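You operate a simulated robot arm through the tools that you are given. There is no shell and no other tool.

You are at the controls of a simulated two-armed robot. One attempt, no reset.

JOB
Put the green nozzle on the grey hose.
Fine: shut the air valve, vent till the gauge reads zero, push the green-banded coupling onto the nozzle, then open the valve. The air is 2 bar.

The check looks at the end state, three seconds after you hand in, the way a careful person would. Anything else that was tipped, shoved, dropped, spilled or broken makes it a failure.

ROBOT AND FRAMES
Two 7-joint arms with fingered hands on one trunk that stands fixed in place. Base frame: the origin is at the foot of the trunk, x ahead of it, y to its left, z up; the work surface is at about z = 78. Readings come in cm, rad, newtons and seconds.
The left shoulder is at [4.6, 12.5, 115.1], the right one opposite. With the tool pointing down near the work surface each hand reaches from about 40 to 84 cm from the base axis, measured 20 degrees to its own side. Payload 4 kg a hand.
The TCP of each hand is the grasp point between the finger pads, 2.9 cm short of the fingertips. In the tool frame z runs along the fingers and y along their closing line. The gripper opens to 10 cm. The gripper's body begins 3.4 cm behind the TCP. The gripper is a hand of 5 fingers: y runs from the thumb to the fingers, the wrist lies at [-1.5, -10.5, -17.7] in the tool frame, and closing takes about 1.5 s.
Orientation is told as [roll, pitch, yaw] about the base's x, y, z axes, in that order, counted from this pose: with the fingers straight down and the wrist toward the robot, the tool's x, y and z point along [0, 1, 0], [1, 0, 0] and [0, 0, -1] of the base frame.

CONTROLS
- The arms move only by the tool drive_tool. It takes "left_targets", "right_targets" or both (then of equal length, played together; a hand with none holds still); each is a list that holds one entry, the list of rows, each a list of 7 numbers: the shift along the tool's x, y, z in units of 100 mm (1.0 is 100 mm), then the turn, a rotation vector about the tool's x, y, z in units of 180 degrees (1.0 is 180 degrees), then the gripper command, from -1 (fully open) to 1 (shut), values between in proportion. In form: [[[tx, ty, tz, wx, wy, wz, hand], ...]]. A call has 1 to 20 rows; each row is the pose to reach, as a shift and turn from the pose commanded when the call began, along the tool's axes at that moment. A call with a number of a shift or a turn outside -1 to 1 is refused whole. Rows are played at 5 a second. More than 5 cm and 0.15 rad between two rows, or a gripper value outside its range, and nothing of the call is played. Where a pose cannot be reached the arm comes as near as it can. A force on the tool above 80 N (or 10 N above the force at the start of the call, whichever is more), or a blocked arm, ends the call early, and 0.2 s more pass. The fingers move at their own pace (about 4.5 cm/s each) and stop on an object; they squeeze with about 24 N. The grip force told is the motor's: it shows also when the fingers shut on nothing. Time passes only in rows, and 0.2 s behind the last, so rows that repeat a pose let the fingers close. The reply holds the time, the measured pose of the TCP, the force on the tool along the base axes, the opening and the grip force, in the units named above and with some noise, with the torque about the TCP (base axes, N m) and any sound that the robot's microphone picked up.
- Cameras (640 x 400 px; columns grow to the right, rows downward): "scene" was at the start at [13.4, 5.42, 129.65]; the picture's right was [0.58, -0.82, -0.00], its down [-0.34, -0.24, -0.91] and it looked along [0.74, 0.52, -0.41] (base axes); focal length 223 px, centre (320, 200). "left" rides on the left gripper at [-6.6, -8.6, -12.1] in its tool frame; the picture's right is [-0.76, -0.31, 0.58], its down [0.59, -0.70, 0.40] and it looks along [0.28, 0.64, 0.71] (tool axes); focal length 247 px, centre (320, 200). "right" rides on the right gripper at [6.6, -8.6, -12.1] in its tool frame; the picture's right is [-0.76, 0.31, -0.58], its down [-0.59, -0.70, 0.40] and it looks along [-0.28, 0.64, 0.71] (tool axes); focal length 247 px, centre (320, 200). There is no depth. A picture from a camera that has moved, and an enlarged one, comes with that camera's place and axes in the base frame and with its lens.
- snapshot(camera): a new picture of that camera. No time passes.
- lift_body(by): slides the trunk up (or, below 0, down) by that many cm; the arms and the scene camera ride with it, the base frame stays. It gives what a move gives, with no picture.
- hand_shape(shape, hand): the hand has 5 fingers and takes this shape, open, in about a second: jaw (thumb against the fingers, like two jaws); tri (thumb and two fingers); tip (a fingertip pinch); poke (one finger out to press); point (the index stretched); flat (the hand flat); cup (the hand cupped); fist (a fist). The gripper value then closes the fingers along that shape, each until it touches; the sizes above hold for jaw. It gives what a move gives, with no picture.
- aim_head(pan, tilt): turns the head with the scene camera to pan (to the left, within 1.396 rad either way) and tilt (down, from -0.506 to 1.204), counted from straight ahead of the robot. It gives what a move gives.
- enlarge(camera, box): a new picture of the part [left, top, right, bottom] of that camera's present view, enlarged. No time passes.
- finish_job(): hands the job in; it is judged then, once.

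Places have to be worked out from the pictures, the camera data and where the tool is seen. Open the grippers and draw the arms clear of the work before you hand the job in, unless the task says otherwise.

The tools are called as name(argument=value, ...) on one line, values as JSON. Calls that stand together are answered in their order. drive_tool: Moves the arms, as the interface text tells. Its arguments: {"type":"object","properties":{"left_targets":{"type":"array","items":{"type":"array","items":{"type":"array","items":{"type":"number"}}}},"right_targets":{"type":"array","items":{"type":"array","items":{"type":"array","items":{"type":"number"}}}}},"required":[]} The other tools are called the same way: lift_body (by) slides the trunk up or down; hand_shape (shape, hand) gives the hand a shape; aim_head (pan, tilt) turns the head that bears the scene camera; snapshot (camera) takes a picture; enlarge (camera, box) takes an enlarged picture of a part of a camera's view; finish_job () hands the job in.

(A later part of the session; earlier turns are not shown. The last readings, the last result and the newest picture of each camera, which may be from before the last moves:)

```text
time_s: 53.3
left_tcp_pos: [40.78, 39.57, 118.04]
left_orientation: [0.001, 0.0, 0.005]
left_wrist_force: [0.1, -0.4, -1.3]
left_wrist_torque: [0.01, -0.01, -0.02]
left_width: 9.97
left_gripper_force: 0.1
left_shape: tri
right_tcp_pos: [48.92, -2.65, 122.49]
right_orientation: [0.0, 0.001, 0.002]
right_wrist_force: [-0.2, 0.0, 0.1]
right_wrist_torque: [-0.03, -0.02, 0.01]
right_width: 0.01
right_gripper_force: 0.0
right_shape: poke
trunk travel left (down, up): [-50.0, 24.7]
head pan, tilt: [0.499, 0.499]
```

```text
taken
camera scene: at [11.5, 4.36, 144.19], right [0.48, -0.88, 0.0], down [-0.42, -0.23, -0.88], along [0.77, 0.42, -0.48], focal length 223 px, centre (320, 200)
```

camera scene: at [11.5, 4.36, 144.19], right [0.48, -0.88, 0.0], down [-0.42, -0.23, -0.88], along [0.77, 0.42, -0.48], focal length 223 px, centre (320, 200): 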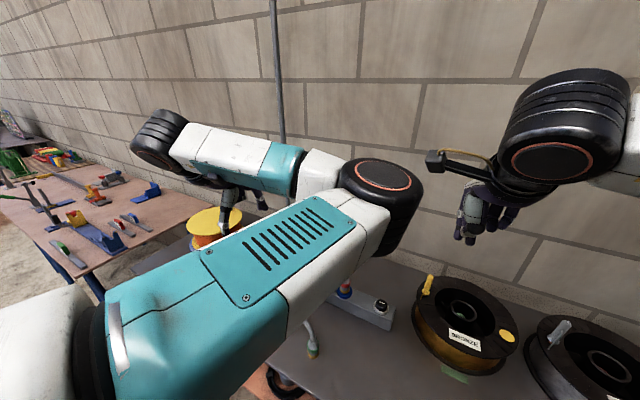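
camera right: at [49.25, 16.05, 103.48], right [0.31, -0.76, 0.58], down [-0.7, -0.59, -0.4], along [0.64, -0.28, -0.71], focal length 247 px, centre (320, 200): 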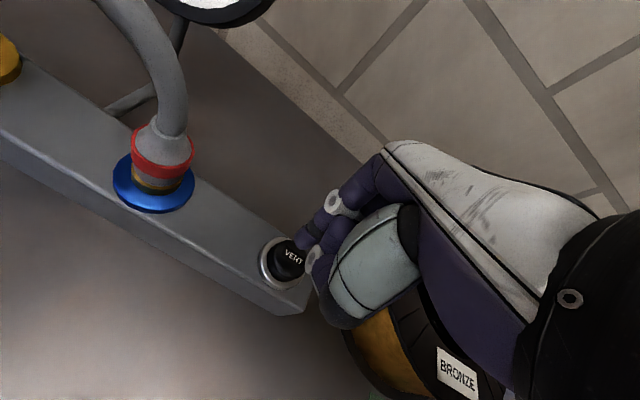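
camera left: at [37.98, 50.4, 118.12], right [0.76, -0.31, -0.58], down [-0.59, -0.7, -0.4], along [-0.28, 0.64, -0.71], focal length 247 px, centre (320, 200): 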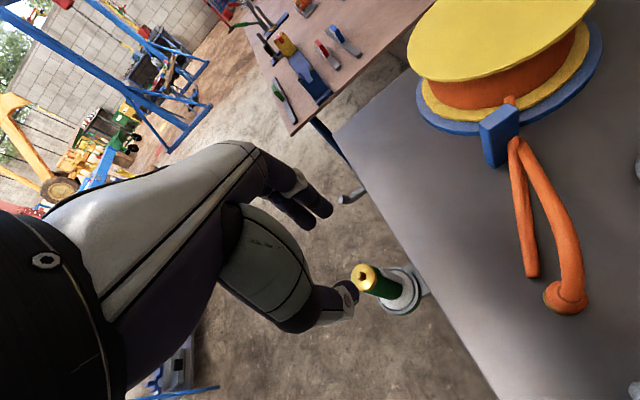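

The elbow sits at shoulder height in front, well above the bench, which is acceptable. I move the right arm further out of the way and roll the left hand 45° so its fingers point toward +y and down, then look again.

drive_tool(left_targets=[[[-0.15, 0, 0, 0, 0.0417, 0, -1], [-0.3, 0, 0, 0, 0.0833, 0, -1], [-0.45, 0, 0, 0, 0.125, 0, -1], [-0.6, 0, 0, 0, 0.1667, 0, -1], [-0.75, 0, 0, 0, 0.2083, 0, -1], [-0.9, 0, 0, 0, 0.25, 0, -1]]], right_targets=[[[-0.2, -0.1, 0, 0, 0, 0, -1], [-0.4, -0.2, 0, 0, 0, 0, -1], [-0.6, -0.3, 0, 0, 0, 0, -1], [-0.8, -0.4, 0, 0, 0, 0, -1], [-0.9, -0.45, 0, 0, 0, 0, -1], [-1.0, -0.5, 0, 0, 0, 0, -1]]])

snapshot(camera="scene")

snapshot(camera="left")

```text
time_s: 54.7
left_tcp_pos: [40.66, 31.28, 119.26]
left_orientation: [0.802, -0.026, 0.023]
left_wrist_force: [0.0, -0.4, -0.1]
left_wrist_torque: [0.0, 0.02, 0.0]
left_width: 9.99
left_gripper_force: 0.0
left_shape: tri
right_tcp_pos: [43.91, -12.53, 122.54]
right_orientation: [0.002, 0.001, 0.002]
right_wrist_force: [-1.4, 0.5, 0.0]
right_wrist_torque: [-0.02, -0.01, -0.02]
right_width: 0.0
right_gripper_force: 0.0
right_shape: poke
trunk travel left (down, up): [-50.0, 24.7]
head pan, tilt: [0.499, 0.499]
```

```text
taken
camera scene: at [11.45, 4.39, 144.2], right [0.48, -0.88, 0.0], down [-0.42, -0.23, -0.88], along [0.77, 0.42, -0.48], focal length 223 px, centre (320, 200)
```

scene: 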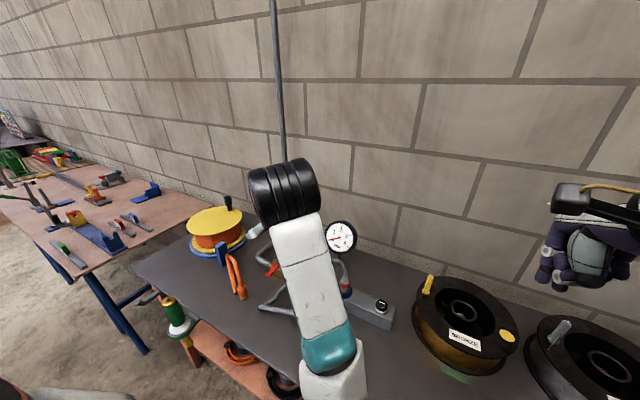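

```text
taken
camera left: at [32.42, 17.82, 122.61], right [-0.28, -0.12, -0.95], down [-0.72, 0.68, 0.13], along [0.63, 0.72, -0.27], focal length 247 px, centre (320, 200)
```

left: 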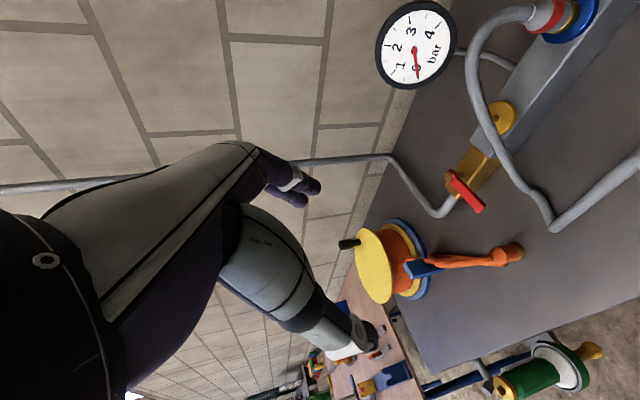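

The elbow moved low in front of the trunk. If I raise the trunk much more, the arm will hang nearly straight down to the pick and place points, which takes away the elbow ambiguity. I lift another 22 cm.

lift_body(by=22)

aim_head(pan=0.5, tilt=0.75)

snapshot(camera="scene")

```text
time_s: 57.0
left_tcp_pos: [40.79, 31.35, 140.8]
left_orientation: [0.805, -0.014, 0.013]
left_wrist_force: [0.6, 0.2, 0.1]
left_wrist_torque: [-0.01, 0.02, -0.01]
left_width: 10.01
left_gripper_force: 0.0
left_shape: tri
right_tcp_pos: [43.91, -12.66, 144.44]
right_orientation: [0.0, 0.002, 0.001]
right_wrist_force: [0.2, -0.3, -0.2]
right_wrist_torque: [-0.02, -0.03, -0.01]
right_width: 0.0
right_gripper_force: 0.0
right_shape: poke
trunk travel left (down, up): [-72.0, 2.7]
head pan, tilt: [0.499, 0.499]
```

```text
time_s: 57.8
left_tcp_pos: [40.82, 31.46, 140.76]
left_orientation: [0.806, -0.011, 0.014]
left_wrist_force: [-0.1, -0.3, -0.7]
left_wrist_torque: [-0.02, 0.03, -0.01]
left_width: 9.97
left_gripper_force: 0.0
left_shape: tri
right_tcp_pos: [43.94, -12.59, 144.57]
right_orientation: [-0.001, 0.001, 0.002]
right_wrist_force: [0.5, 0.2, 0.4]
right_wrist_torque: [-0.01, 0.05, 0.01]
right_width: 0.01
right_gripper_force: 0.1
right_shape: poke
trunk travel left (down, up): [-72.0, 2.7]
head pan, tilt: [0.499, 0.75]
```

```text
taken
camera scene: at [10.04, 4.04, 164.05], right [0.48, -0.88, 0.0], down [-0.6, -0.33, -0.73], along [0.64, 0.35, -0.68], focal length 223 px, centre (320, 200)
```

scene: 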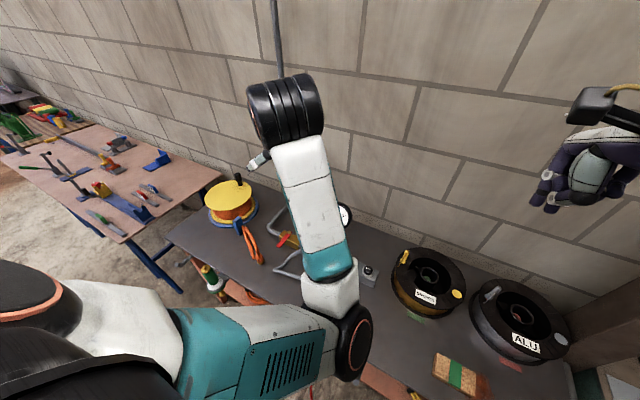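

I lower the left hand toward a point just on the −y side of the coupling, in stages, checking the elbow along the way.

drive_tool(left_targets=[[[-0.19, 0, 0.097, 0, 0, 0, -1], [-0.38, -0.01, 0.194, 0, 0, 0, -1], [-0.57, -0.01, 0.292, 0, 0, 0, -1], [-0.76, -0.02, 0.389, 0, 0, 0, -1], [-0.95, -0.02, 0.486, 0, 0, 0, -1]]])

drive_tool(left_targets=[[[-0.19, 0, 0.097, 0, 0, 0, -1], [-0.38, -0.01, 0.194, 0, 0, 0, -1], [-0.57, -0.01, 0.292, 0, 0, 0, -1], [-0.76, -0.02, 0.389, 0, 0, 0, -1], [-0.95, -0.02, 0.486, 0, 0, 0, -1]]])

snapshot(camera="scene")

snapshot(camera="left")

```text
time_s: 58.5
left_tcp_pos: [42.81, 30.89, 143.23]
left_orientation: [0.816, -0.184, 0.028]
left_wrist_force: [0.3, 0.6, 0.5]
left_wrist_torque: [0.0, 0.0, 0.02]
left_width: 9.97
left_gripper_force: 0.0
left_shape: tri
right_tcp_pos: [43.91, -12.6, 144.54]
right_orientation: [0.0, 0.002, -0.001]
right_wrist_force: [-0.1, -0.2, -0.6]
right_wrist_torque: [0.0, -0.01, -0.01]
right_width: 0.0
right_gripper_force: 0.1
right_shape: poke
trunk travel left (down, up): [-72.0, 2.7]
head pan, tilt: [0.499, 0.75]
stopped in row 3 (left hand): the arm was blocked; the commanded pose is now the measured one
```

```text
time_s: 59.3
left_tcp_pos: [45.55, 30.74, 144.99]
left_orientation: [0.852, -0.353, 0.05]
left_wrist_force: [-0.3, -0.4, 1.0]
left_wrist_torque: [0.03, 0.02, -0.03]
left_width: 9.99
left_gripper_force: 0.0
left_shape: tri
right_tcp_pos: [43.96, -12.45, 144.52]
right_orientation: [0.001, 0.002, 0.0]
right_wrist_force: [-0.8, -0.3, -0.2]
right_wrist_torque: [0.0, -0.01, 0.01]
right_width: 0.03
right_gripper_force: 0.1
right_shape: poke
trunk travel left (down, up): [-72.0, 2.7]
head pan, tilt: [0.499, 0.75]
stopped in row 4 (left hand): the arm was blocked; the commanded pose is now the measured one
```

```text
taken
camera scene: at [10.07, 4.06, 164.04], right [0.48, -0.88, 0.0], down [-0.6, -0.33, -0.73], along [0.64, 0.35, -0.68], focal length 223 px, centre (320, 200)
```

scene: 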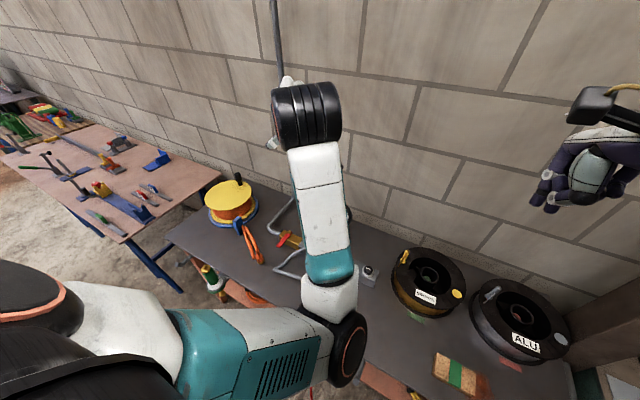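

```text
taken
camera left: at [37.05, 16.83, 144.72], right [0.04, -0.06, -1.0], down [-0.75, 0.65, -0.08], along [0.66, 0.75, -0.02], focal length 247 px, centre (320, 200)
```

left: 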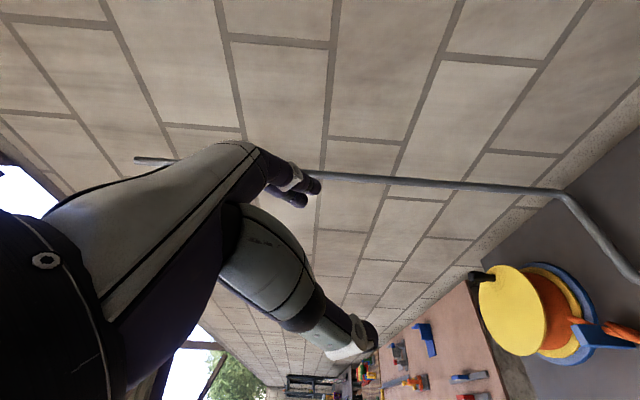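

The arm ran into a joint limit with the elbow folded. I roll the hand back to its neutral orientation, moving it out to the left.

drive_tool(left_targets=[[[0.04, -0.01, 0.11, 0.0141, -0.0387, 0.009, -1], [0.09, -0.02, 0.23, 0.0282, -0.0775, 0.0179, -1], [0.13, -0.03, 0.34, 0.0423, -0.1162, 0.0269, -1], [0.17, -0.04, 0.46, 0.0564, -0.155, 0.0358, -1], [0.22, -0.05, 0.57, 0.0705, -0.1937, 0.0448, -1], [0.26, -0.06, 0.68, 0.0846, -0.2325, 0.0537, -1], [0.305, -0.066, 0.797, 0.0987, -0.2712, 0.0627, -1]]])

snapshot(camera="scene")

```text
time_s: 60.9
left_tcp_pos: [45.62, 38.64, 141.43]
left_orientation: [-0.014, 0.006, -0.011]
left_wrist_force: [0.3, -0.3, -0.7]
left_wrist_torque: [-0.03, -0.01, -0.05]
left_width: 9.99
left_gripper_force: 0.1
left_shape: tri
right_tcp_pos: [43.99, -12.48, 144.6]
right_orientation: [0.0, 0.001, 0.002]
right_wrist_force: [0.3, 0.7, -0.9]
right_wrist_torque: [0.02, -0.01, 0.01]
right_width: 0.0
right_gripper_force: 0.1
right_shape: poke
trunk travel left (down, up): [-72.0, 2.7]
head pan, tilt: [0.499, 0.75]
```

```text
taken
camera scene: at [10.07, 4.26, 164.04], right [0.48, -0.88, 0.0], down [-0.6, -0.33, -0.73], along [0.64, 0.35, -0.68], focal length 223 px, centre (320, 200)
```

scene: 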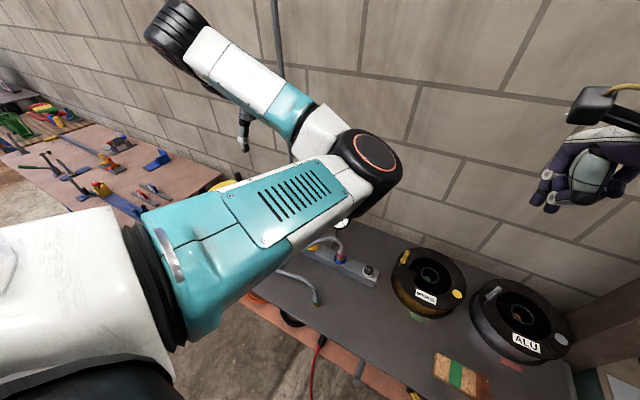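

Neutral again. I now lower the hand straight down in this orientation, so that the arm stretches and the elbow comes into line, before rolling.

drive_tool(left_targets=[[[0, 0, 0.2, 0, 0, 0, -1], [0, 0, 0.4, 0, 0, 0, -1], [0, -0.05, 0.6, 0, 0, 0, -1], [0, -0.1, 0.8, 0, 0, 0, -1], [0, -0.1, 1.0, 0, 0, 0, -1]]])

drive_tool(left_targets=[[[0, 0, 0.2, 0, 0, 0, -1], [0, 0, 0.4, 0, 0, 0, -1], [0, -0.05, 0.6, 0, 0, 0, -1], [0, -0.1, 0.8, 0, 0, 0, -1], [0, -0.1, 1.0, 0, 0, 0, -1]]])

drive_tool(left_targets=[[[0, 0, 0.2, 0, 0, 0, -1], [0, 0, 0.4, 0, 0, 0, -1], [0, -0.05, 0.6, 0, 0, 0, -1], [0, -0.1, 0.8, 0, 0, 0, -1], [0, -0.1, 1.0, 0, 0, 0, -1]]])

snapshot(camera="scene")

snapshot(camera="left")

```text
time_s: 62.1
left_tcp_pos: [44.59, 38.38, 131.51]
left_orientation: [-0.013, 0.003, -0.013]
left_wrist_force: [0.4, -0.7, 0.1]
left_wrist_torque: [0.01, 0.01, 0.02]
left_width: 10.02
left_gripper_force: 0.1
left_shape: tri
right_tcp_pos: [44.01, -12.57, 144.58]
right_orientation: [0.0, 0.003, 0.001]
right_wrist_force: [-0.2, 0.4, 0.2]
right_wrist_torque: [0.03, 0.01, 0.02]
right_width: 0.0
right_gripper_force: 0.0
right_shape: poke
trunk travel left (down, up): [-72.0, 2.7]
head pan, tilt: [0.499, 0.75]
```

```text
time_s: 63.3
left_tcp_pos: [43.45, 38.05, 121.39]
left_orientation: [-0.013, 0.003, -0.01]
left_wrist_force: [-0.3, -0.3, 0.0]
left_wrist_torque: [-0.01, -0.03, -0.02]
left_width: 10.01
left_gripper_force: 0.0
left_shape: tri
right_tcp_pos: [43.92, -12.51, 144.56]
right_orientation: [0.001, 0.001, 0.002]
right_wrist_force: [0.3, -0.3, -0.9]
right_wrist_torque: [-0.03, 0.0, 0.02]
right_width: 0.0
right_gripper_force: 0.1
right_shape: poke
trunk travel left (down, up): [-72.0, 2.7]
head pan, tilt: [0.499, 0.75]
```

```text
time_s: 64.5
left_tcp_pos: [42.3, 38.15, 111.43]
left_orientation: [-0.009, 0.005, -0.009]
left_wrist_force: [-0.3, -1.1, -0.4]
left_wrist_torque: [0.02, 0.01, -0.01]
left_width: 9.97
left_gripper_force: 0.1
left_shape: tri
right_tcp_pos: [43.91, -12.58, 144.56]
right_orientation: [-0.001, 0.003, 0.002]
right_wrist_force: [-0.2, -0.1, 0.3]
right_wrist_torque: [-0.01, -0.03, 0.01]
right_width: 0.01
right_gripper_force: 0.1
right_shape: poke
trunk travel left (down, up): [-72.0, 2.7]
head pan, tilt: [0.499, 0.75]
```

```text
taken
camera scene: at [10.03, 4.07, 164.05], right [0.48, -0.88, 0.0], down [-0.6, -0.33, -0.73], along [0.64, 0.35, -0.68], focal length 223 px, centre (320, 200)
```

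scene: 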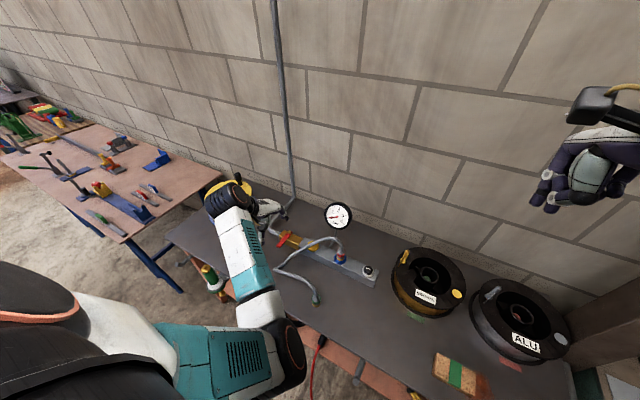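

```text
taken
camera left: at [33.89, 31.73, 123.68], right [-0.32, -0.76, -0.57], down [-0.7, 0.59, -0.4], along [0.64, 0.27, -0.72], focal length 247 px, centre (320, 200)
```

left: 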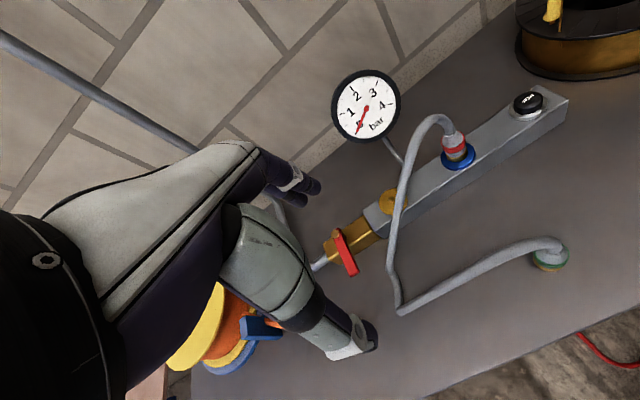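

The elbow now hangs beneath the shoulder, clear of everything, and the gauge still reads zero. I bring the hand closer and then roll it 45° at lower height on the −y side of the coupling.

drive_tool(left_targets=[[[-0.2, -0.03, 0.2, 0, 0, 0, -1], [-0.4, -0.06, 0.4, 0, 0, 0, -1], [-0.6, -0.09, 0.6, 0, 0, 0, -1], [-0.8, -0.12, 0.8, 0, 0, 0, -1], [-1.0, -0.15, 1.0, 0, 0, 0, -1]]])

drive_tool(left_targets=[[[-0.14, 0, 0.03, 0, 0.0417, 0, -1], [-0.28, 0, 0.05, 0, 0.0833, 0, -1], [-0.42, 0, 0.08, 0, 0.125, 0, -1], [-0.56, 0, 0.1, 0, 0.1667, 0, -1], [-0.7, 0, 0.1, 0, 0.2083, 0, -1], [-0.85, 0, 0.1, 0, 0.25, 0, -1]]])

snapshot(camera="scene")

snapshot(camera="left")

```text
time_s: 65.7
left_tcp_pos: [40.79, 28.12, 101.51]
left_orientation: [-0.01, 0.004, -0.008]
left_wrist_force: [0.2, 0.9, -0.1]
left_wrist_torque: [-0.03, -0.03, 0.0]
left_width: 9.98
left_gripper_force: 0.1
left_shape: tri
right_tcp_pos: [43.96, -12.59, 144.56]
right_orientation: [-0.001, 0.002, 0.002]
right_wrist_force: [0.2, -0.8, -0.2]
right_wrist_torque: [-0.01, 0.0, 0.02]
right_width: 0.0
right_gripper_force: 0.0
right_shape: poke
trunk travel left (down, up): [-72.0, 2.7]
head pan, tilt: [0.499, 0.75]
```

```text
time_s: 66.7
left_tcp_pos: [42.05, 31.07, 102.63]
left_orientation: [0.664, -0.011, -0.03]
left_wrist_force: [0.1, -0.7, 0.6]
left_wrist_torque: [0.0, -0.01, -0.02]
left_width: 10.0
left_gripper_force: 0.1
left_shape: tri
right_tcp_pos: [43.87, -12.56, 144.55]
right_orientation: [0.0, 0.002, -0.001]
right_wrist_force: [-0.4, -0.1, 0.1]
right_wrist_torque: [-0.02, 0.01, -0.03]
right_width: 0.0
right_gripper_force: 0.1
right_shape: poke
trunk travel left (down, up): [-72.0, 2.7]
head pan, tilt: [0.499, 0.75]
stopped in row 5 (left hand): the arm was blocked; the commanded pose is now the measured one
```

```text
taken
camera scene: at [10.06, 4.06, 164.05], right [0.48, -0.88, 0.0], down [-0.6, -0.33, -0.73], along [0.64, 0.35, -0.68], focal length 223 px, centre (320, 200)
```

scene: 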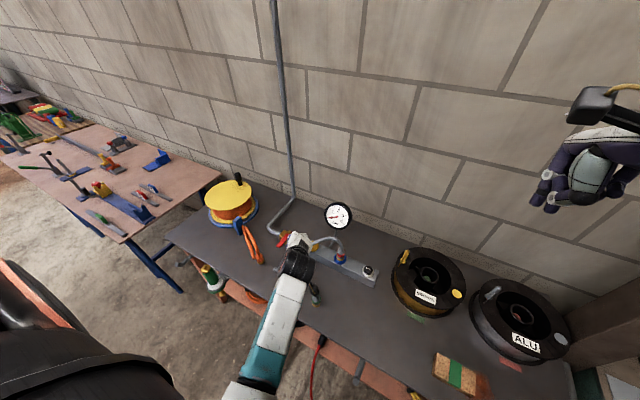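

```text
taken
camera left: at [32.95, 18.57, 108.02], right [-0.3, -0.23, -0.92], down [-0.68, 0.73, 0.04], along [0.67, 0.64, -0.38], focal length 247 px, centre (320, 200)
```

left: 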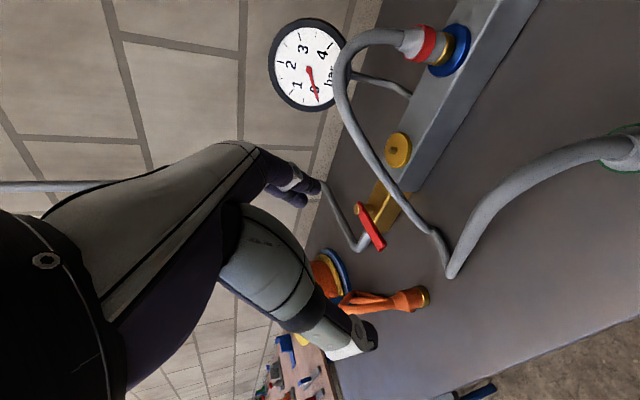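

Rolling past about 38° gets blocked here, probably by the elbow near the trunk. A roll of ~32° is enough to keep the palm off the hose, so I ease the roll back and move toward the −y side of the coupling, watching for blocking.

drive_tool(left_targets=[[[-0.1, 0, -0.02, 0, -0.033, 0, -1], [-0.25, 0, -0.05, 0, -0.033, 0, -1], [-0.4, -0.05, -0.1, 0, -0.033, 0, -1], [-0.55, -0.1, -0.15, 0, -0.033, 0, -1], [-0.7, -0.15, -0.2, 0, -0.033, 0, -1]]])

snapshot(camera="scene")

```text
time_s: 68.1
left_tcp_pos: [41.31, 29.15, 101.35]
left_orientation: [0.666, -0.029, -0.048]
left_wrist_force: [-0.9, -0.3, 0.1]
left_wrist_torque: [0.01, -0.01, 0.0]
left_width: 9.96
left_gripper_force: 0.2
left_shape: tri
right_tcp_pos: [43.95, -12.53, 144.49]
right_orientation: [0.001, 0.002, 0.001]
right_wrist_force: [-0.1, -0.3, -0.8]
right_wrist_torque: [0.0, 0.0, 0.0]
right_width: 0.01
right_gripper_force: 0.0
right_shape: poke
trunk travel left (down, up): [-72.0, 2.7]
head pan, tilt: [0.499, 0.75]
stopped in row 5 (left hand): the arm was blocked; the commanded pose is now the measured one
```

```text
taken
camera scene: at [10.05, 4.06, 164.05], right [0.48, -0.88, 0.0], down [-0.6, -0.33, -0.73], along [0.64, 0.35, -0.68], focal length 223 px, centre (320, 200)
```

scene: 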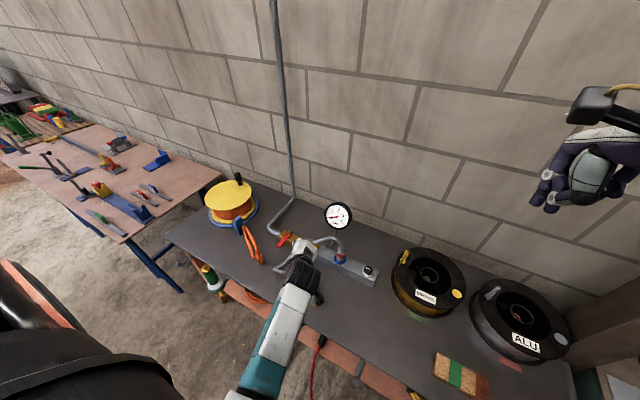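

Still blocked. I undo the roll and take the other posture: elbow out to the left, with the hand rolled the opposite way and yawed so the palm sits on the robot's side of the coupling.

drive_tool(left_targets=[[[0.1, 0.03, 0.05, 0, -0.042, 0.003, -1], [0.2, 0.06, 0.1, 0, -0.084, 0.006, -1], [0.3, 0.1, 0.2, 0, -0.126, 0.009, -1], [0.45, 0.15, 0.3, 0, -0.168, 0.012, -1], [0.6, 0.2, 0.45, 0, -0.212, 0.015, -1]]])

snapshot(camera="scene")

```text
time_s: 69.3
left_tcp_pos: [43.73, 36.36, 101.44]
left_orientation: [-0.004, -0.013, -0.089]
left_wrist_force: [-0.1, 0.3, 1.0]
left_wrist_torque: [0.01, -0.02, -0.02]
left_width: 9.99
left_gripper_force: 0.0
left_shape: tri
right_tcp_pos: [43.92, -12.43, 144.47]
right_orientation: [0.002, 0.001, 0.002]
right_wrist_force: [0.1, 0.0, 0.8]
right_wrist_torque: [-0.01, 0.0, 0.0]
right_width: 0.01
right_gripper_force: 0.0
right_shape: poke
trunk travel left (down, up): [-72.0, 2.7]
head pan, tilt: [0.499, 0.75]
```

```text
taken
camera scene: at [10.08, 4.2, 164.04], right [0.48, -0.88, 0.0], down [-0.6, -0.33, -0.73], along [0.64, 0.35, -0.68], focal length 223 px, centre (320, 200)
```

scene: 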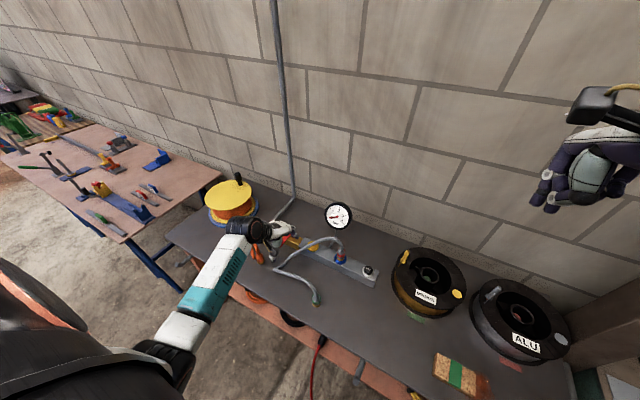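

Now the elbow is out to the left, as wanted. I yaw the hand to +45° while drawing it back toward the bench's front edge.

drive_tool(left_targets=[[[0.01, -0.11, -0.03, 0, 0, -0.04, -1], [0.03, -0.22, -0.06, 0, 0, -0.08, -1], [0.04, -0.33, -0.1, 0, 0, -0.12, -1], [0.05, -0.45, -0.13, 0, 0, -0.16, -1], [0.07, -0.56, -0.16, 0, 0, -0.2, -1], [0.08, -0.67, -0.18, 0, 0, -0.24, -1], [0.09, -0.78, -0.2, 0, 0, -0.278, -1]]])

snapshot(camera="scene")

```text
time_s: 70.9
left_tcp_pos: [35.99, 37.87, 103.35]
left_orientation: [-0.011, -0.006, 0.786]
left_wrist_force: [-0.4, -1.3, -0.1]
left_wrist_torque: [0.04, 0.02, 0.02]
left_width: 9.99
left_gripper_force: 0.0
left_shape: tri
right_tcp_pos: [43.93, -12.68, 144.57]
right_orientation: [0.001, 0.002, 0.002]
right_wrist_force: [-0.6, 0.0, 0.7]
right_wrist_torque: [-0.03, 0.0, -0.01]
right_width: 0.04
right_gripper_force: 0.0
right_shape: poke
trunk travel left (down, up): [-72.0, 2.7]
head pan, tilt: [0.499, 0.75]
```

```text
taken
camera scene: at [10.04, 3.98, 164.05], right [0.48, -0.88, 0.0], down [-0.6, -0.33, -0.73], along [0.64, 0.35, -0.68], focal length 223 px, centre (320, 200)
```

scene: 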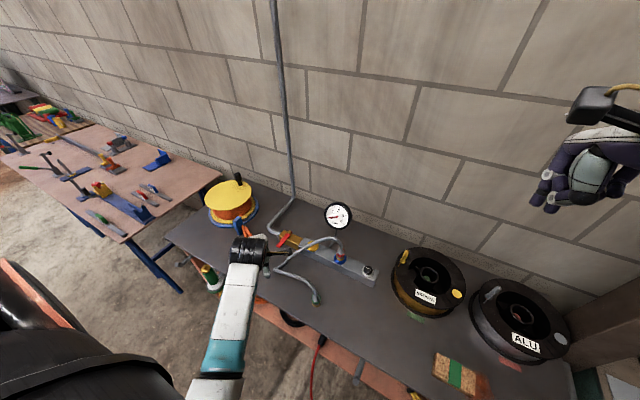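

Good: elbow out and clear. Next I tilt the fingers up to a 45° dip (pointing toward +x, −y and down) and approach the pre-grasp point.

drive_tool(left_targets=[[[-0.06, -0.1, 0.1, 0, -0.0417, 0, -1], [-0.13, -0.2, 0.2, 0, -0.0833, 0, -1], [-0.19, -0.3, 0.32, 0, -0.125, 0, -1], [-0.25, -0.4, 0.42, 0, -0.1667, 0, -1], [-0.32, -0.5, 0.53, 0, -0.2083, 0, -1], [-0.38, -0.59, 0.63, 0, -0.25, 0, -1]]])

snapshot(camera="scene")

snapshot(camera="left")

```text
time_s: 72.3
left_tcp_pos: [34.41, 31.15, 97.07]
left_orientation: [-0.8, -0.007, 0.784]
left_wrist_force: [-0.1, -0.6, -0.4]
left_wrist_torque: [0.01, -0.01, -0.01]
left_width: 9.99
left_gripper_force: 0.0
left_shape: tri
right_tcp_pos: [43.9, -12.45, 144.54]
right_orientation: [-0.001, 0.0, 0.001]
right_wrist_force: [0.3, 0.1, -0.1]
right_wrist_torque: [0.01, -0.02, 0.02]
right_width: 0.01
right_gripper_force: 0.1
right_shape: poke
trunk travel left (down, up): [-72.0, 2.7]
head pan, tilt: [0.499, 0.75]
```

```text
taken
camera scene: at [9.97, 4.17, 164.05], right [0.48, -0.88, 0.0], down [-0.6, -0.33, -0.73], along [0.64, 0.35, -0.68], focal length 223 px, centre (320, 200)
```

scene: 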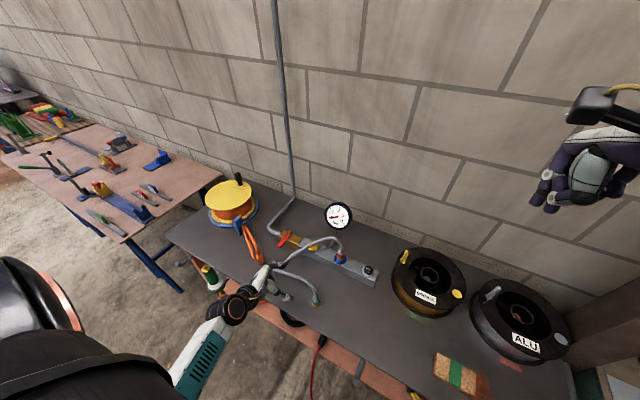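

```text
taken
camera left: at [25.46, 27.75, 110.21], right [0.45, -0.88, 0.14], down [-0.58, -0.41, -0.7], along [0.68, 0.23, -0.7], focal length 247 px, centre (320, 200)
```

left: 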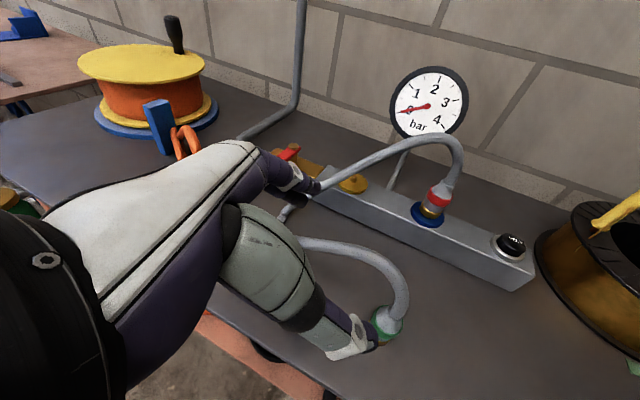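

The pose works with the elbow outside. I zoom in on the coupling from both cameras to fix its position precisely.

enlarge(camera="left", box=[260, 200, 440, 380])

enlarge(camera="scene", box=[220, 230, 360, 330])

```text
2.22 times, centred on (350, 290) of left
camera zoom: at [25.46, 27.75, 110.21], right [0.45, -0.88, 0.14], down [-0.58, -0.41, -0.7], along [0.68, 0.23, -0.7], focal length 549 px, centre (253, 0)
```

zoom: 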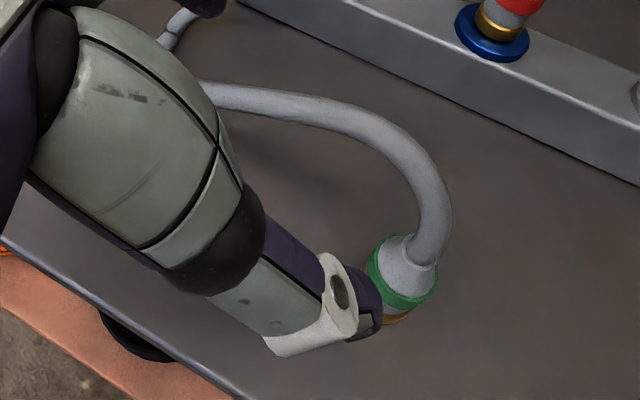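

```text
4.00 times, centred on (290, 280) of scene
camera zoom: at [9.97, 4.17, 164.05], right [0.48, -0.88, 0.0], down [-0.6, -0.33, -0.73], along [0.64, 0.35, -0.68], focal length 892 px, centre (440, -120)
```

zoom: 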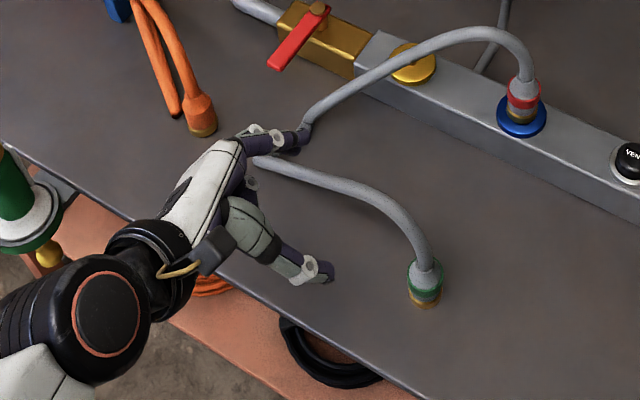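

Both cameras put the coupling's axis at (39.9, 22.0). I drop the hand to the start of a straight diagonal approach that passes under the hose arch, narrowing the opening to about 6.6 cm.

drive_tool(left_targets=[[[0.1, -0.07, 0.06, 0, 0, 0, -0.32], [0.2, -0.13, 0.12, 0, 0, 0, -0.32], [0.3, -0.2, 0.18, 0, 0, 0, -0.32], [0.393, -0.262, 0.243, 0, 0, 0, -0.32]]])

enlarge(camera="left", box=[220, 160, 460, 400])

enlarge(camera="scene", box=[220, 230, 360, 330])

```text
time_s: 73.3
left_tcp_pos: [31.91, 30.0, 92.6]
left_orientation: [-0.798, -0.007, 0.784]
left_wrist_force: [0.1, -0.1, 0.1]
left_wrist_torque: [-0.03, -0.02, -0.03]
left_width: 6.64
left_gripper_force: 0.0
left_shape: tri
right_tcp_pos: [43.85, -12.51, 144.46]
right_orientation: [0.0, 0.002, 0.002]
right_wrist_force: [-0.2, 0.1, 0.3]
right_wrist_torque: [-0.04, -0.03, -0.02]
right_width: 0.0
right_gripper_force: 0.0
right_shape: poke
trunk travel left (down, up): [-72.0, 2.7]
head pan, tilt: [0.499, 0.75]
```

```text
1.67 times, centred on (340, 280) of left
camera zoom: at [22.92, 26.71, 105.62], right [0.45, -0.88, 0.14], down [-0.58, -0.4, -0.7], along [0.68, 0.23, -0.7], focal length 412 px, centre (287, 67)
```

zoom: 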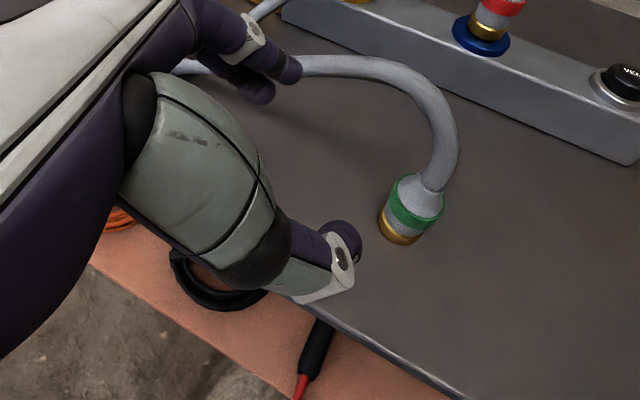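

```text
4.00 times, centred on (290, 280) of scene
camera zoom: at [10.03, 4.12, 164.05], right [0.48, -0.88, 0.0], down [-0.6, -0.33, -0.73], along [0.64, 0.35, -0.68], focal length 892 px, centre (440, -120)
```

zoom: 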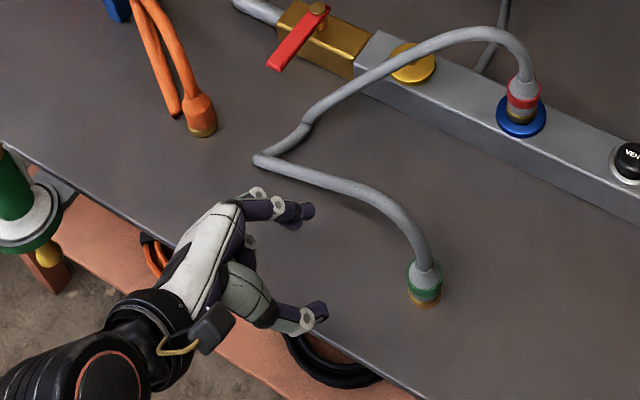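

The fingers are lined up with the coupling. I advance 10 cm along the finger direction and look again.

drive_tool(left_targets=[[[0, 0, 0.2, 0, 0, 0, -0.32], [0, 0, 0.4, 0, 0, 0, -0.32], [0, 0, 0.6, 0, 0, 0, -0.32], [0, 0, 0.8, 0, 0, 0, -0.32], [0, 0, 1.0, 0, 0, 0, -0.32]]])

enlarge(camera="left", box=[220, 120, 460, 360])

enlarge(camera="scene", box=[220, 230, 360, 330])

```text
time_s: 74.5
left_tcp_pos: [37.21, 24.74, 85.62]
left_orientation: [-0.797, -0.007, 0.784]
left_wrist_force: [-0.6, 0.0, -0.4]
left_wrist_torque: [-0.03, 0.0, 0.0]
left_width: 6.62
left_gripper_force: 0.1
left_shape: tri
right_tcp_pos: [44.0, -12.6, 144.52]
right_orientation: [0.0, 0.0, 0.003]
right_wrist_force: [-0.2, -0.2, 0.4]
right_wrist_torque: [-0.01, -0.03, -0.02]
right_width: 0.0
right_gripper_force: 0.1
right_shape: poke
trunk travel left (down, up): [-72.0, 2.7]
head pan, tilt: [0.499, 0.75]
```

```text
1.67 times, centred on (340, 240) of left
camera zoom: at [28.25, 21.49, 98.7], right [0.45, -0.88, 0.14], down [-0.58, -0.4, -0.7], along [0.68, 0.23, -0.7], focal length 412 px, centre (287, 133)
```

zoom: 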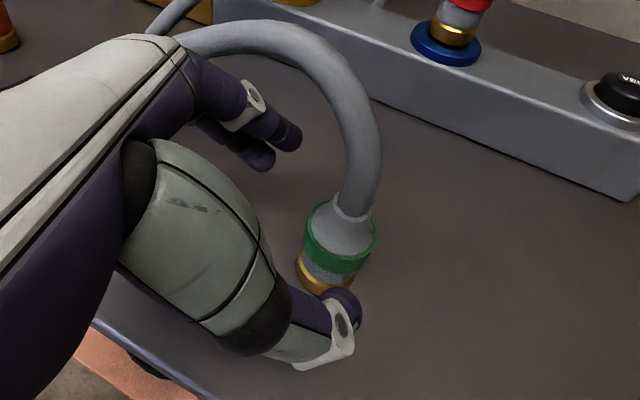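

```text
4.00 times, centred on (290, 280) of scene
camera zoom: at [10.11, 4.01, 164.04], right [0.48, -0.88, 0.0], down [-0.6, -0.33, -0.73], along [0.64, 0.35, -0.68], focal length 892 px, centre (440, -120)
```

zoom: 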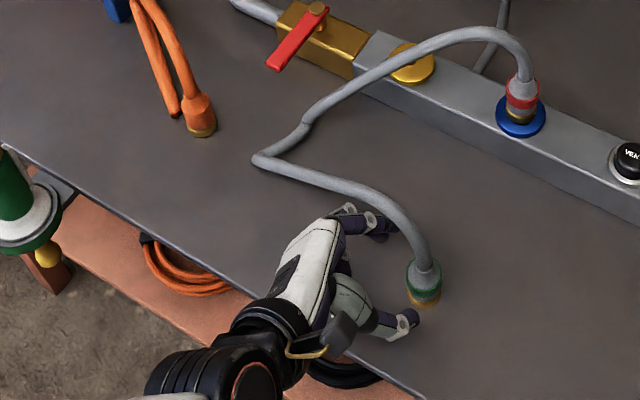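

Aligned, with the fingertips passing under the hose. I advance the last 4.5 cm so the coupling sits between the pads.

drive_tool(left_targets=[[[0.01, 0, 0.1, 0, 0, 0, -0.32], [0.02, 0, 0.2, 0, 0, 0, -0.32], [0.02, 0, 0.3, 0, 0, 0, -0.32], [0.02, 0, 0.38, 0, 0, 0, -0.32], [0.02, 0, 0.45, 0, 0, 0, -0.32]]])

enlarge(camera="left", box=[220, 120, 460, 360])

enlarge(camera="scene", box=[260, 240, 360, 340])

```text
time_s: 75.7
left_tcp_pos: [39.42, 22.78, 82.21]
left_orientation: [-0.797, -0.007, 0.783]
left_wrist_force: [0.3, 0.4, 0.1]
left_wrist_torque: [0.01, -0.01, -0.02]
left_width: 6.62
left_gripper_force: 0.0
left_shape: tri
right_tcp_pos: [43.96, -12.57, 144.51]
right_orientation: [0.0, 0.001, 0.001]
right_wrist_force: [0.8, -1.2, -0.5]
right_wrist_torque: [0.0, 0.0, 0.01]
right_width: 0.0
right_gripper_force: 0.1
right_shape: poke
trunk travel left (down, up): [-72.0, 2.7]
head pan, tilt: [0.499, 0.75]
```

```text
1.67 times, centred on (340, 240) of left
camera zoom: at [30.41, 19.36, 95.37], right [0.45, -0.88, 0.14], down [-0.58, -0.4, -0.7], along [0.68, 0.23, -0.7], focal length 412 px, centre (287, 133)
```

zoom: 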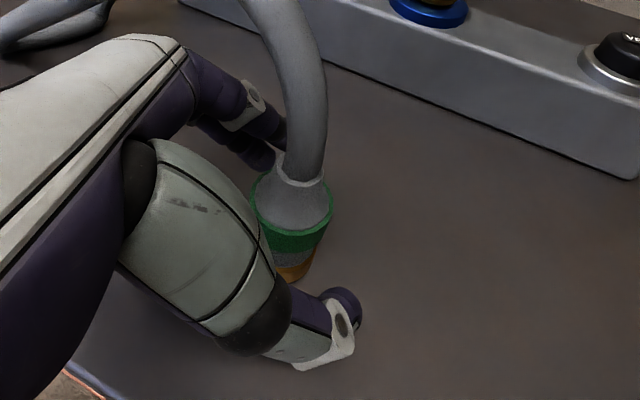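

```text
4.00 times, centred on (310, 290) of scene
camera zoom: at [10.06, 4.04, 164.05], right [0.48, -0.88, 0.0], down [-0.6, -0.33, -0.73], along [0.64, 0.35, -0.68], focal length 892 px, centre (360, -160)
```

zoom: 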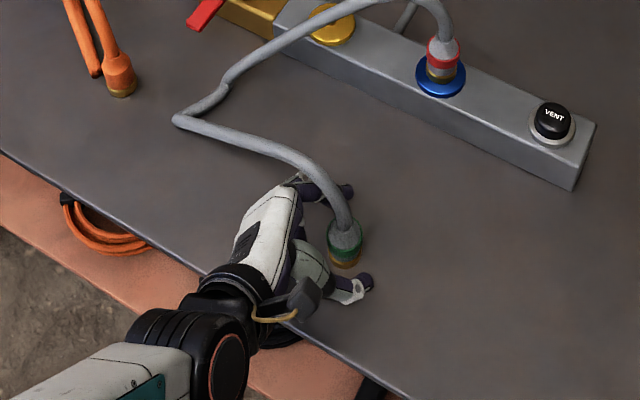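

The coupling is between thumb and fingers. I close the grip.

drive_tool(left_targets=[[[0, 0, 0, 0, 0, 0, 0.2], [0, 0, 0, 0, 0, 0, 0.4], [0, 0, 0, 0, 0, 0, 1], [0, 0, 0, 0, 0, 0, 1], [0, 0, 0, 0, 0, 0, 1], [0, 0, 0, 0, 0, 0, 1], [0, 0, 0, 0, 0, 0, 1]]])

enlarge(camera="left", box=[220, 120, 460, 360])

enlarge(camera="scene", box=[260, 240, 360, 340])

```text
time_s: 77.3
left_tcp_pos: [39.49, 22.65, 82.16]
left_orientation: [-0.797, -0.007, 0.784]
left_wrist_force: [-0.2, -0.4, 1.2]
left_wrist_torque: [-0.03, 0.03, -0.03]
left_width: 2.18
left_gripper_force: 23.9
left_shape: tri
right_tcp_pos: [43.9, -12.64, 144.49]
right_orientation: [0.0, 0.002, 0.002]
right_wrist_force: [-0.2, -0.2, -0.1]
right_wrist_torque: [0.02, 0.03, 0.01]
right_width: 0.01
right_gripper_force: 0.1
right_shape: poke
trunk travel left (down, up): [-72.0, 2.7]
head pan, tilt: [0.499, 0.75]
```

```text
1.67 times, centred on (340, 240) of left
camera zoom: at [30.4, 19.38, 95.38], right [0.45, -0.88, 0.14], down [-0.58, -0.4, -0.7], along [0.68, 0.23, -0.7], focal length 412 px, centre (287, 133)
```

zoom: 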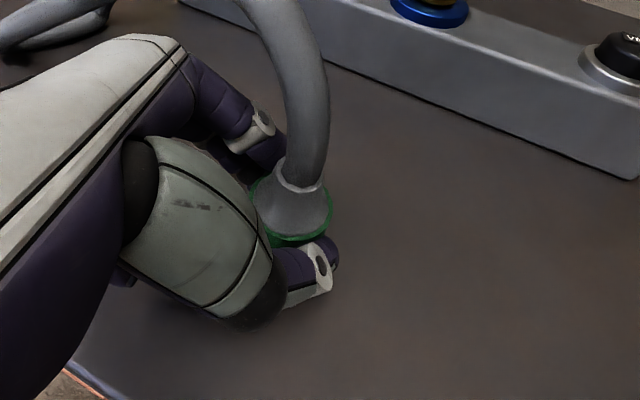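

```text
4.00 times, centred on (310, 290) of scene
camera zoom: at [10.04, 4.04, 164.05], right [0.48, -0.88, 0.0], down [-0.6, -0.33, -0.73], along [0.64, 0.35, -0.68], focal length 892 px, centre (360, -160)
```

zoom: 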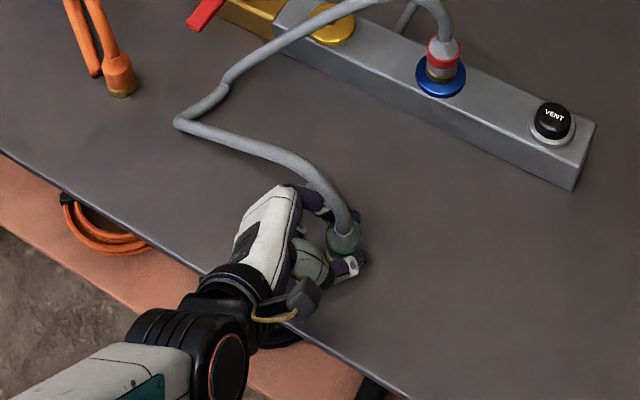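

Held: 23.9 N at 2.2 cm. I lift it straight up 4 cm and check that it stays firmly in the hand.

drive_tool(left_targets=[[[-0.07, 0, -0.07, 0, 0, 0, 1], [-0.14, 0, -0.14, 0, 0, 0, 1], [-0.21, 0, -0.21, 0, 0, 0, 1], [-0.285, 0, -0.28, 0, 0, 0, 1], [-0.285, 0, -0.28, 0, 0, 0, 1]]])

enlarge(camera="left", box=[220, 120, 460, 360])

snapshot(camera="scene")

```text
time_s: 78.5
left_tcp_pos: [39.43, 22.8, 86.31]
left_orientation: [-0.798, -0.005, 0.784]
left_wrist_force: [0.3, -1.5, -1.0]
left_wrist_torque: [0.0, 0.0, 0.01]
left_width: 2.13
left_gripper_force: 23.5
left_shape: tri
right_tcp_pos: [44.0, -12.48, 144.4]
right_orientation: [0.001, 0.003, 0.001]
right_wrist_force: [0.2, 0.4, -0.2]
right_wrist_torque: [0.01, -0.01, 0.03]
right_width: 0.0
right_gripper_force: 0.1
right_shape: poke
trunk travel left (down, up): [-72.0, 2.7]
head pan, tilt: [0.499, 0.75]
```

```text
1.67 times, centred on (340, 240) of left
camera zoom: at [30.39, 19.43, 99.4], right [0.45, -0.88, 0.14], down [-0.58, -0.4, -0.7], along [0.68, 0.23, -0.7], focal length 412 px, centre (287, 133)
```

zoom: 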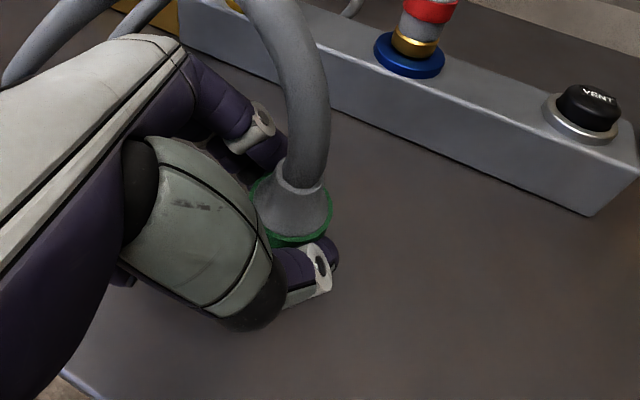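

```text
taken
camera scene: at [10.07, 4.07, 164.04], right [0.48, -0.88, 0.0], down [-0.6, -0.33, -0.73], along [0.64, 0.35, -0.68], focal length 223 px, centre (320, 200)
```

scene: 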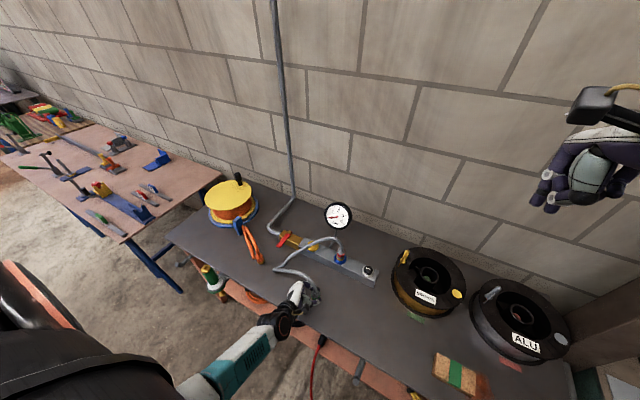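

The coupling came up with the hand. I raise it further and then lower the trunk, so that the arm keeps comfortable reach out to the nozzle.

drive_tool(left_targets=[[[-0.15, 0, -0.15, 0, 0, 0, 1], [-0.31, 0, -0.3, 0, 0, 0, 1], [-0.46, 0, -0.45, 0, 0, 0, 1], [-0.62, 0, -0.6, 0, 0, 0, 1], [-0.77, 0, -0.75, 0, 0, 0, 1], [-0.93, 0, -0.91, 0, 0, 0, 1]]])

snapshot(camera="scene")

```text
time_s: 79.9
left_tcp_pos: [39.19, 22.68, 99.44]
left_orientation: [-0.796, -0.007, 0.782]
left_wrist_force: [-0.4, 0.4, -0.4]
left_wrist_torque: [0.01, 0.02, -0.03]
left_width: 2.16
left_gripper_force: 23.9
left_shape: tri
right_tcp_pos: [43.93, -12.56, 144.54]
right_orientation: [0.0, 0.001, 0.001]
right_wrist_force: [-0.8, -0.1, 0.0]
right_wrist_torque: [0.03, 0.0, -0.02]
right_width: 0.0
right_gripper_force: 0.2
right_shape: poke
trunk travel left (down, up): [-72.0, 2.7]
head pan, tilt: [0.499, 0.75]
```

```text
taken
camera scene: at [10.02, 4.0, 164.05], right [0.48, -0.88, 0.0], down [-0.6, -0.33, -0.73], along [0.64, 0.35, -0.68], focal length 223 px, centre (320, 200)
```

scene: 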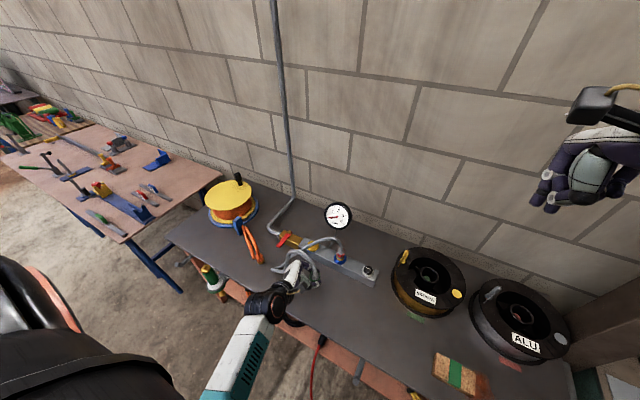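

I carry the coupling toward the nozzle in stages, keeping it high and watching the hose.

drive_tool(left_targets=[[[0.08, 0.07, -0.153, 0, 0, 0, 1], [0.16, 0.14, -0.306, 0, 0, 0, 1], [0.24, 0.21, -0.459, 0, 0, 0, 1], [0.32, 0.28, -0.612, 0, 0, 0, 1], [0.4, 0.35, -0.765, 0, 0, 0, 1], [0.478, 0.423, -0.918, 0, 0, 0, 1]]])

lift_body(by=-8)

snapshot(camera="scene")

snapshot(camera="left")

```text
time_s: 81.3
left_tcp_pos: [35.15, 32.7, 102.33]
left_orientation: [-0.8, -0.006, 0.783]
left_wrist_force: [-0.1, 0.5, -0.3]
left_wrist_torque: [0.01, 0.01, -0.03]
left_width: 2.19
left_gripper_force: 24.2
left_shape: tri
right_tcp_pos: [43.87, -12.49, 144.62]
right_orientation: [0.0, 0.002, 0.001]
right_wrist_force: [-0.9, 0.0, -0.5]
right_wrist_torque: [0.0, 0.02, -0.01]
right_width: 0.0
right_gripper_force: 0.1
right_shape: poke
trunk travel left (down, up): [-72.0, 2.7]
head pan, tilt: [0.499, 0.75]
```

```text
time_s: 82.5
left_tcp_pos: [35.28, 32.63, 94.39]
left_orientation: [-0.798, -0.007, 0.782]
left_wrist_force: [0.3, -0.9, -0.6]
left_wrist_torque: [0.01, -0.01, 0.0]
left_width: 2.19
left_gripper_force: 24.1
left_shape: tri
right_tcp_pos: [43.92, -12.6, 136.53]
right_orientation: [-0.001, 0.001, 0.003]
right_wrist_force: [-0.7, -0.2, 0.4]
right_wrist_torque: [0.01, 0.0, 0.05]
right_width: 0.0
right_gripper_force: 0.2
right_shape: poke
trunk travel left (down, up): [-64.0, 10.7]
head pan, tilt: [0.499, 0.75]
```

```text
taken
camera scene: at [10.11, 4.04, 156.05], right [0.48, -0.88, 0.0], down [-0.6, -0.33, -0.73], along [0.64, 0.35, -0.68], focal length 223 px, centre (320, 200)
```

scene: 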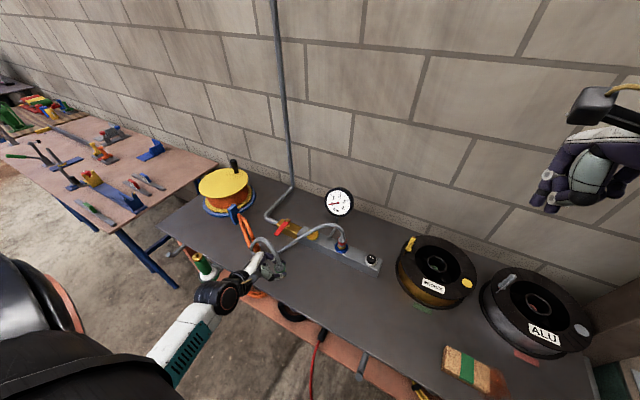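

```text
taken
camera left: at [26.24, 29.35, 107.44], right [0.45, -0.88, 0.14], down [-0.58, -0.4, -0.7], along [0.68, 0.23, -0.7], focal length 247 px, centre (320, 200)
```

left: 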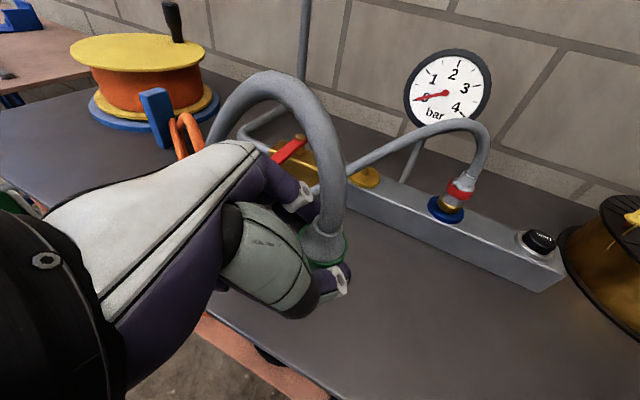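

enlarge(camera="scene", box=[170, 190, 390, 330])

```text
2.86 times, centred on (280, 260) of scene
camera zoom: at [10.11, 4.04, 156.05], right [0.48, -0.88, 0.0], down [-0.6, -0.33, -0.73], along [0.64, 0.35, -0.68], focal length 637 px, centre (434, 29)
```

zoom: 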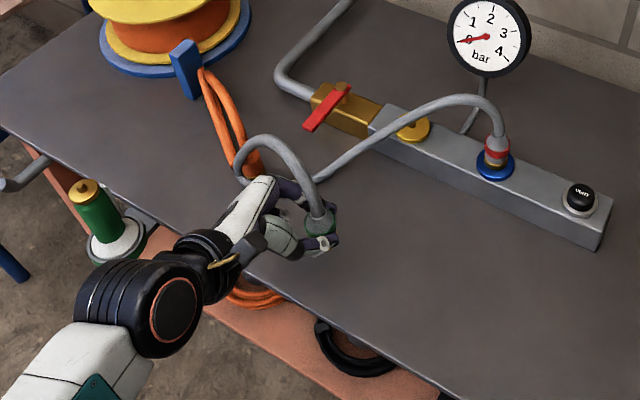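

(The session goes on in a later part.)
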